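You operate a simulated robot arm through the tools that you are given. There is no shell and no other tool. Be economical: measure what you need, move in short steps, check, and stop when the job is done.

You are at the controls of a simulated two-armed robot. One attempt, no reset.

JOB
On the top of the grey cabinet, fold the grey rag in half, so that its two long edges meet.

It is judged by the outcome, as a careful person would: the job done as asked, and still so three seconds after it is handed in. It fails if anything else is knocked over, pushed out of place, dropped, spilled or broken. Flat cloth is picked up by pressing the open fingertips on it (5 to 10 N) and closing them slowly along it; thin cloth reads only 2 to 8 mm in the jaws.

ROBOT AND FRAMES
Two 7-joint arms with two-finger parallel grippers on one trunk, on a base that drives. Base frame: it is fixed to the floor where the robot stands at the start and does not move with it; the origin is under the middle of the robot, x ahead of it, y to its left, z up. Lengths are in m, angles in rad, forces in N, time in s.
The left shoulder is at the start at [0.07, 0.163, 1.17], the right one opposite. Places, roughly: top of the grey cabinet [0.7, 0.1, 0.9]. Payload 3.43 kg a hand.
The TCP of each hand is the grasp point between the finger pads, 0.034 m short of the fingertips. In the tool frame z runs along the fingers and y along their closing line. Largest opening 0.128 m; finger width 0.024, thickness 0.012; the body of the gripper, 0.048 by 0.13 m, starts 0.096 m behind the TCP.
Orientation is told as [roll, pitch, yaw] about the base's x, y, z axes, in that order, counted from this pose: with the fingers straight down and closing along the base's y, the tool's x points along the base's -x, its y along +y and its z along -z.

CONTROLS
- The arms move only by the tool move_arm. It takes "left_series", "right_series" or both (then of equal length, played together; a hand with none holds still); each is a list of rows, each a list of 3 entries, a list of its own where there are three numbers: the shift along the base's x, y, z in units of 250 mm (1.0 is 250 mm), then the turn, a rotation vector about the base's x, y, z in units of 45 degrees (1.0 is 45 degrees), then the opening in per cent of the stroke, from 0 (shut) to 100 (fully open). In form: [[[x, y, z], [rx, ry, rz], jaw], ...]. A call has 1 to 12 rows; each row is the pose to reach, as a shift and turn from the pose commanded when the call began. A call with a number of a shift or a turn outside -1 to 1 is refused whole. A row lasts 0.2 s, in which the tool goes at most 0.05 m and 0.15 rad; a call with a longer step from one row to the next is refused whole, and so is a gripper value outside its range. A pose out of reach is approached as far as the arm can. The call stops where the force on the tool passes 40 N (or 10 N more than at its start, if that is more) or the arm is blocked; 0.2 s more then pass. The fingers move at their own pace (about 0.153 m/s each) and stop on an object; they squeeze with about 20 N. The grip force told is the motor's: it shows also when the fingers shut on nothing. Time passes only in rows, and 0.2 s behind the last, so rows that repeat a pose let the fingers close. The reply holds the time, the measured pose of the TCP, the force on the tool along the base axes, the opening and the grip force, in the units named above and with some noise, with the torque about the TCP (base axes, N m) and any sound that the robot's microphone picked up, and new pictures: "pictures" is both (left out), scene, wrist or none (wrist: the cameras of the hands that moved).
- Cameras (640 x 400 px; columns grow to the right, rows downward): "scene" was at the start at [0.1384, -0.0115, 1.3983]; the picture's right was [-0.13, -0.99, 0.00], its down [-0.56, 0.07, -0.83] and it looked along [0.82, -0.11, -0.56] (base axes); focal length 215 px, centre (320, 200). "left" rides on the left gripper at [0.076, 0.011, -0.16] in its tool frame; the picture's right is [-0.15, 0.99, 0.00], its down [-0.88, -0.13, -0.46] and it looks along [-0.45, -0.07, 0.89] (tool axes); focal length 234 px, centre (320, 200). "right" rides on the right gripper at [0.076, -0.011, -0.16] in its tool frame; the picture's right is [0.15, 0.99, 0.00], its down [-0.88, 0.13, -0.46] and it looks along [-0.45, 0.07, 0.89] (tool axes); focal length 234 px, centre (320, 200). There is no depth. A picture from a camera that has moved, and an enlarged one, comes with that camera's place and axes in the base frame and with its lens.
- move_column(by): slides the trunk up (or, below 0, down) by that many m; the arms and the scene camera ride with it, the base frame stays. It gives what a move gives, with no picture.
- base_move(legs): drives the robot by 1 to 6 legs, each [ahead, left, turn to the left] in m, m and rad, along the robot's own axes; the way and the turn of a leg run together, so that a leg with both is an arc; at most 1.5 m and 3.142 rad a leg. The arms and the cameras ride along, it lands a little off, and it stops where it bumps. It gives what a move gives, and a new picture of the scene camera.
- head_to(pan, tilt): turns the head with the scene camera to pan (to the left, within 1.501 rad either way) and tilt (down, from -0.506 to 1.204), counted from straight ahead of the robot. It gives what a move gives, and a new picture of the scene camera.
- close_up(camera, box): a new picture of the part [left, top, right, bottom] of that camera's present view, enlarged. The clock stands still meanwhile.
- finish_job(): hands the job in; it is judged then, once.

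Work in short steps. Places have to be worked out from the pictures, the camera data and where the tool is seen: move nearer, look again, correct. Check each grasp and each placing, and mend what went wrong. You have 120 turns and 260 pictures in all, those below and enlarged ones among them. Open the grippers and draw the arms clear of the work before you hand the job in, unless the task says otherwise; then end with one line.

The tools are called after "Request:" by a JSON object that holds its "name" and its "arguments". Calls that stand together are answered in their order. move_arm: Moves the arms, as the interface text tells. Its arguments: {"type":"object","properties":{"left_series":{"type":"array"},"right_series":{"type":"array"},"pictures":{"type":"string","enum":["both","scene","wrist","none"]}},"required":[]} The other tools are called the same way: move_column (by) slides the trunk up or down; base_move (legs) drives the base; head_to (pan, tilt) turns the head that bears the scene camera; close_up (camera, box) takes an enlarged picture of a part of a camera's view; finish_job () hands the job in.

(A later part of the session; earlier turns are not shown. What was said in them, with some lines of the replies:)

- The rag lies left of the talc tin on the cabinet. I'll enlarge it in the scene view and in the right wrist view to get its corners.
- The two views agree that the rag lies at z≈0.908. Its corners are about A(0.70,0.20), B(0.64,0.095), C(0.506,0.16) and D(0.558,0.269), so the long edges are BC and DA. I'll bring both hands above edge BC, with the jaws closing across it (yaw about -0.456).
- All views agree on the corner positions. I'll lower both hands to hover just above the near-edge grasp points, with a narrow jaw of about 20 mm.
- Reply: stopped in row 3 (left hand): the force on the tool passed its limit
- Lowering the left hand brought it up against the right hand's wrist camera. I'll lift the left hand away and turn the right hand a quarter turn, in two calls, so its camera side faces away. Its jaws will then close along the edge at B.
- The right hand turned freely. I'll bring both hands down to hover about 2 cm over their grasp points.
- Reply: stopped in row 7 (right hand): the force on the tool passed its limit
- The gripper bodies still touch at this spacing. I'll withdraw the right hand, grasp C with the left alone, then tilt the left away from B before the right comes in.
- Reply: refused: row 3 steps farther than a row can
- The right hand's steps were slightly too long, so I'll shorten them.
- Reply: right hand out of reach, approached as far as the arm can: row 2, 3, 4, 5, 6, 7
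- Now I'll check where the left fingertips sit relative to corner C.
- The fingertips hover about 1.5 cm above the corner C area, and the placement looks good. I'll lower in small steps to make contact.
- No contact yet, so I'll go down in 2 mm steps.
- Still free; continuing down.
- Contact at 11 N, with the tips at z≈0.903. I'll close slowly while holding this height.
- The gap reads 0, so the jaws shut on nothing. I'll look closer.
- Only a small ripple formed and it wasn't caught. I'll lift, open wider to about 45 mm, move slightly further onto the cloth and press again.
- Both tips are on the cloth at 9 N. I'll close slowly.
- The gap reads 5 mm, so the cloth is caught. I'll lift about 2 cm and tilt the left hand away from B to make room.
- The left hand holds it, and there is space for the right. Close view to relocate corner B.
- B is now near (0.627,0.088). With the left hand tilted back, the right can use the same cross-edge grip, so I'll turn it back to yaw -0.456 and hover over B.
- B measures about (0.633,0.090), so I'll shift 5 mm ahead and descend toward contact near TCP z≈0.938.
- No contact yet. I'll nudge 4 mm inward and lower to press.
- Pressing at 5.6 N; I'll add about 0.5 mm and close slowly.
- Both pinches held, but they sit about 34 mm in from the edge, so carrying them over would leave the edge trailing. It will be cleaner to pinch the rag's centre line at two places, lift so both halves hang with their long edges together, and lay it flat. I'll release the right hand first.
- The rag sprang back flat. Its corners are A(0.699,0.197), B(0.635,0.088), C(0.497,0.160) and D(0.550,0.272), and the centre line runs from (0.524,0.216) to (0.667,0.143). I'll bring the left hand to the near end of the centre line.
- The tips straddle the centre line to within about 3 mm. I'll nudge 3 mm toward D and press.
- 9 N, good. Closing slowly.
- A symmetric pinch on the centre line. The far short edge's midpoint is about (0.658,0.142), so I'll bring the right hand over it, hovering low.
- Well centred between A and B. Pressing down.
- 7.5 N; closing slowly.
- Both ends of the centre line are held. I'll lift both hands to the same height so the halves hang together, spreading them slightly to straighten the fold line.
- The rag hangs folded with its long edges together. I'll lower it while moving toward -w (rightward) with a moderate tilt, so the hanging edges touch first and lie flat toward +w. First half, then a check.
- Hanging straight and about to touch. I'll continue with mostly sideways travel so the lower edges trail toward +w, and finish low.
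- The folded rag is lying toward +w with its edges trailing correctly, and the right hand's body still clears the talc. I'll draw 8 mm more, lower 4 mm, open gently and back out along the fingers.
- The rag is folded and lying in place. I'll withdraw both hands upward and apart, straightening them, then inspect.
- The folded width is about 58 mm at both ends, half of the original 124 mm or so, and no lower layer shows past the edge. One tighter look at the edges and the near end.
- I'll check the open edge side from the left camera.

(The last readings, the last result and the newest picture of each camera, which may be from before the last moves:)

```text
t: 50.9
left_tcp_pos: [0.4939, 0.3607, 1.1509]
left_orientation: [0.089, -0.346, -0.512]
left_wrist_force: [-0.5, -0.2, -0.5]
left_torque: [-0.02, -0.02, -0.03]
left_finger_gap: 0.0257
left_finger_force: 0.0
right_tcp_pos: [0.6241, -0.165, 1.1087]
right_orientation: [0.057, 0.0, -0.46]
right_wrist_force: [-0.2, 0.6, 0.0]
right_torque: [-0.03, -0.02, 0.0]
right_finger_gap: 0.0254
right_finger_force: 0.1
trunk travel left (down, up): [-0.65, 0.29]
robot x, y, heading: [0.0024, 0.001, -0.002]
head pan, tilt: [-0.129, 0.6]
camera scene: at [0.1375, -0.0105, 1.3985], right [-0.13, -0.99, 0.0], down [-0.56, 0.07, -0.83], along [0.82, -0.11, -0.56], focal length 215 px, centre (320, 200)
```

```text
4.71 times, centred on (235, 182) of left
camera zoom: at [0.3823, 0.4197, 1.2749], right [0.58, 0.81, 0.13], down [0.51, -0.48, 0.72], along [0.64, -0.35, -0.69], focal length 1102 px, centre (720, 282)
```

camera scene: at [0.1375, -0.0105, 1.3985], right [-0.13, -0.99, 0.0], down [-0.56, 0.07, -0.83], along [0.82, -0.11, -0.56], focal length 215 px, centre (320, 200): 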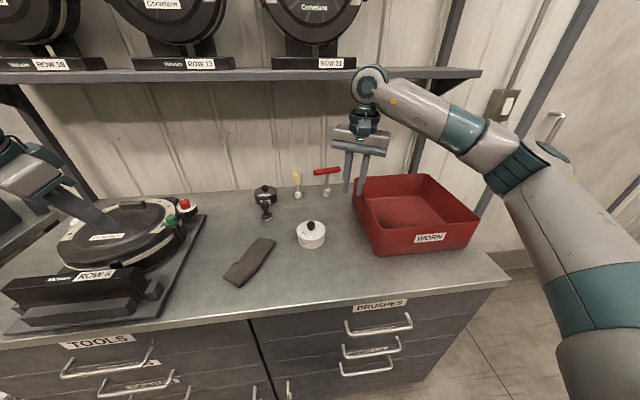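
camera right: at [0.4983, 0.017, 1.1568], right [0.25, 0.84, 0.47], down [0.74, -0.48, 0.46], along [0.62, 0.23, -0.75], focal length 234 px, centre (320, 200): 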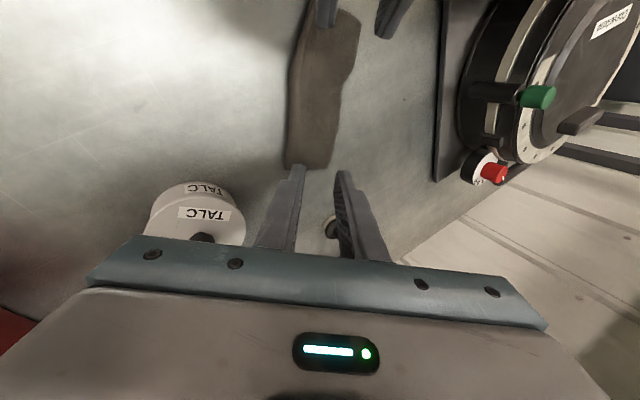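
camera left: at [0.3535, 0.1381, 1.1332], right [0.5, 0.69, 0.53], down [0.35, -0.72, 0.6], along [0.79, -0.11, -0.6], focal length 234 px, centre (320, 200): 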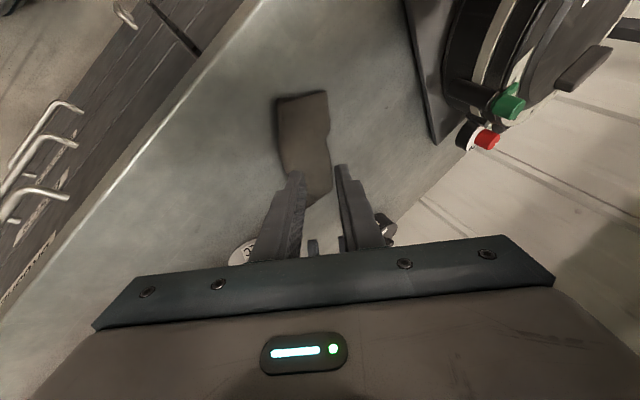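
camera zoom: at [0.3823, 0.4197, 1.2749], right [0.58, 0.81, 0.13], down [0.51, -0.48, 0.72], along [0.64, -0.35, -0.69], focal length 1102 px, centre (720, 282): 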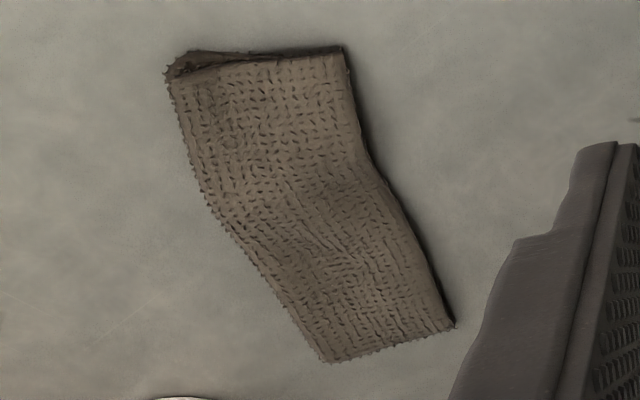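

The two layers line up along the open long edge. I'll open both grippers fully, clear of everything, and hand in.

Request:
{"name": "move_arm", "arguments": {"left_series": [[[0, 0, 0.05], [0, 0, 0], 60], [[0, 0, 0.1], [0, 0, 0], 90], [[0, 0, 0.1], [0, 0, 0], 90]], "right_series": [[[0, 0, 0.05], [0, 0, 0], 60], [[0, 0, 0.1], [0, 0, 0], 90], [[0, 0, 0.1], [0, 0, 0], 90]], "pictures": "scene"}}

```text
t: 51.7
left_tcp_pos: [0.4941, 0.359, 1.1751]
left_orientation: [0.092, -0.346, -0.511]
left_wrist_force: [0.3, 0.2, 0.6]
left_torque: [0.01, 0.01, 0.02]
left_finger_gap: 0.1151
left_finger_force: 0.0
right_tcp_pos: [0.6246, -0.1659, 1.1334]
right_orientation: [0.058, 0.002, -0.46]
right_wrist_force: [-1.0, 0.1, -0.9]
right_torque: [0.01, -0.02, -0.02]
right_finger_gap: 0.1152
right_finger_force: 0.1
trunk travel left (down, up): [-0.65, 0.29]
robot x, y, heading: [-0.0027, -0.0023, 0.001]
head pan, tilt: [-0.129, 0.6]
camera scene: at [0.1385, -0.0116, 1.3983], right [-0.13, -0.99, 0.0], down [-0.56, 0.07, -0.82], along [0.82, -0.11, -0.57], focal length 215 px, centre (320, 200)
```

scene: 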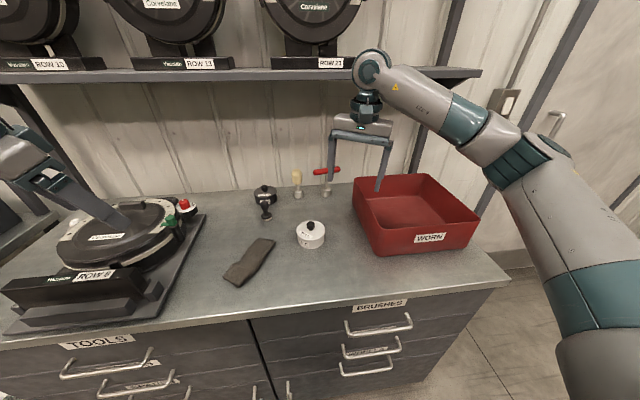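

The rag is folded, the hands are open and clear, and nothing else has moved, so I'm handing in.

Request:
{"name": "finish_job", "arguments": {}}

```text
The job is handed in.
```

The grey rag lies folded in half on the cabinet top with its two long edges together; both grippers are open and clear, and nothing else looks moved.
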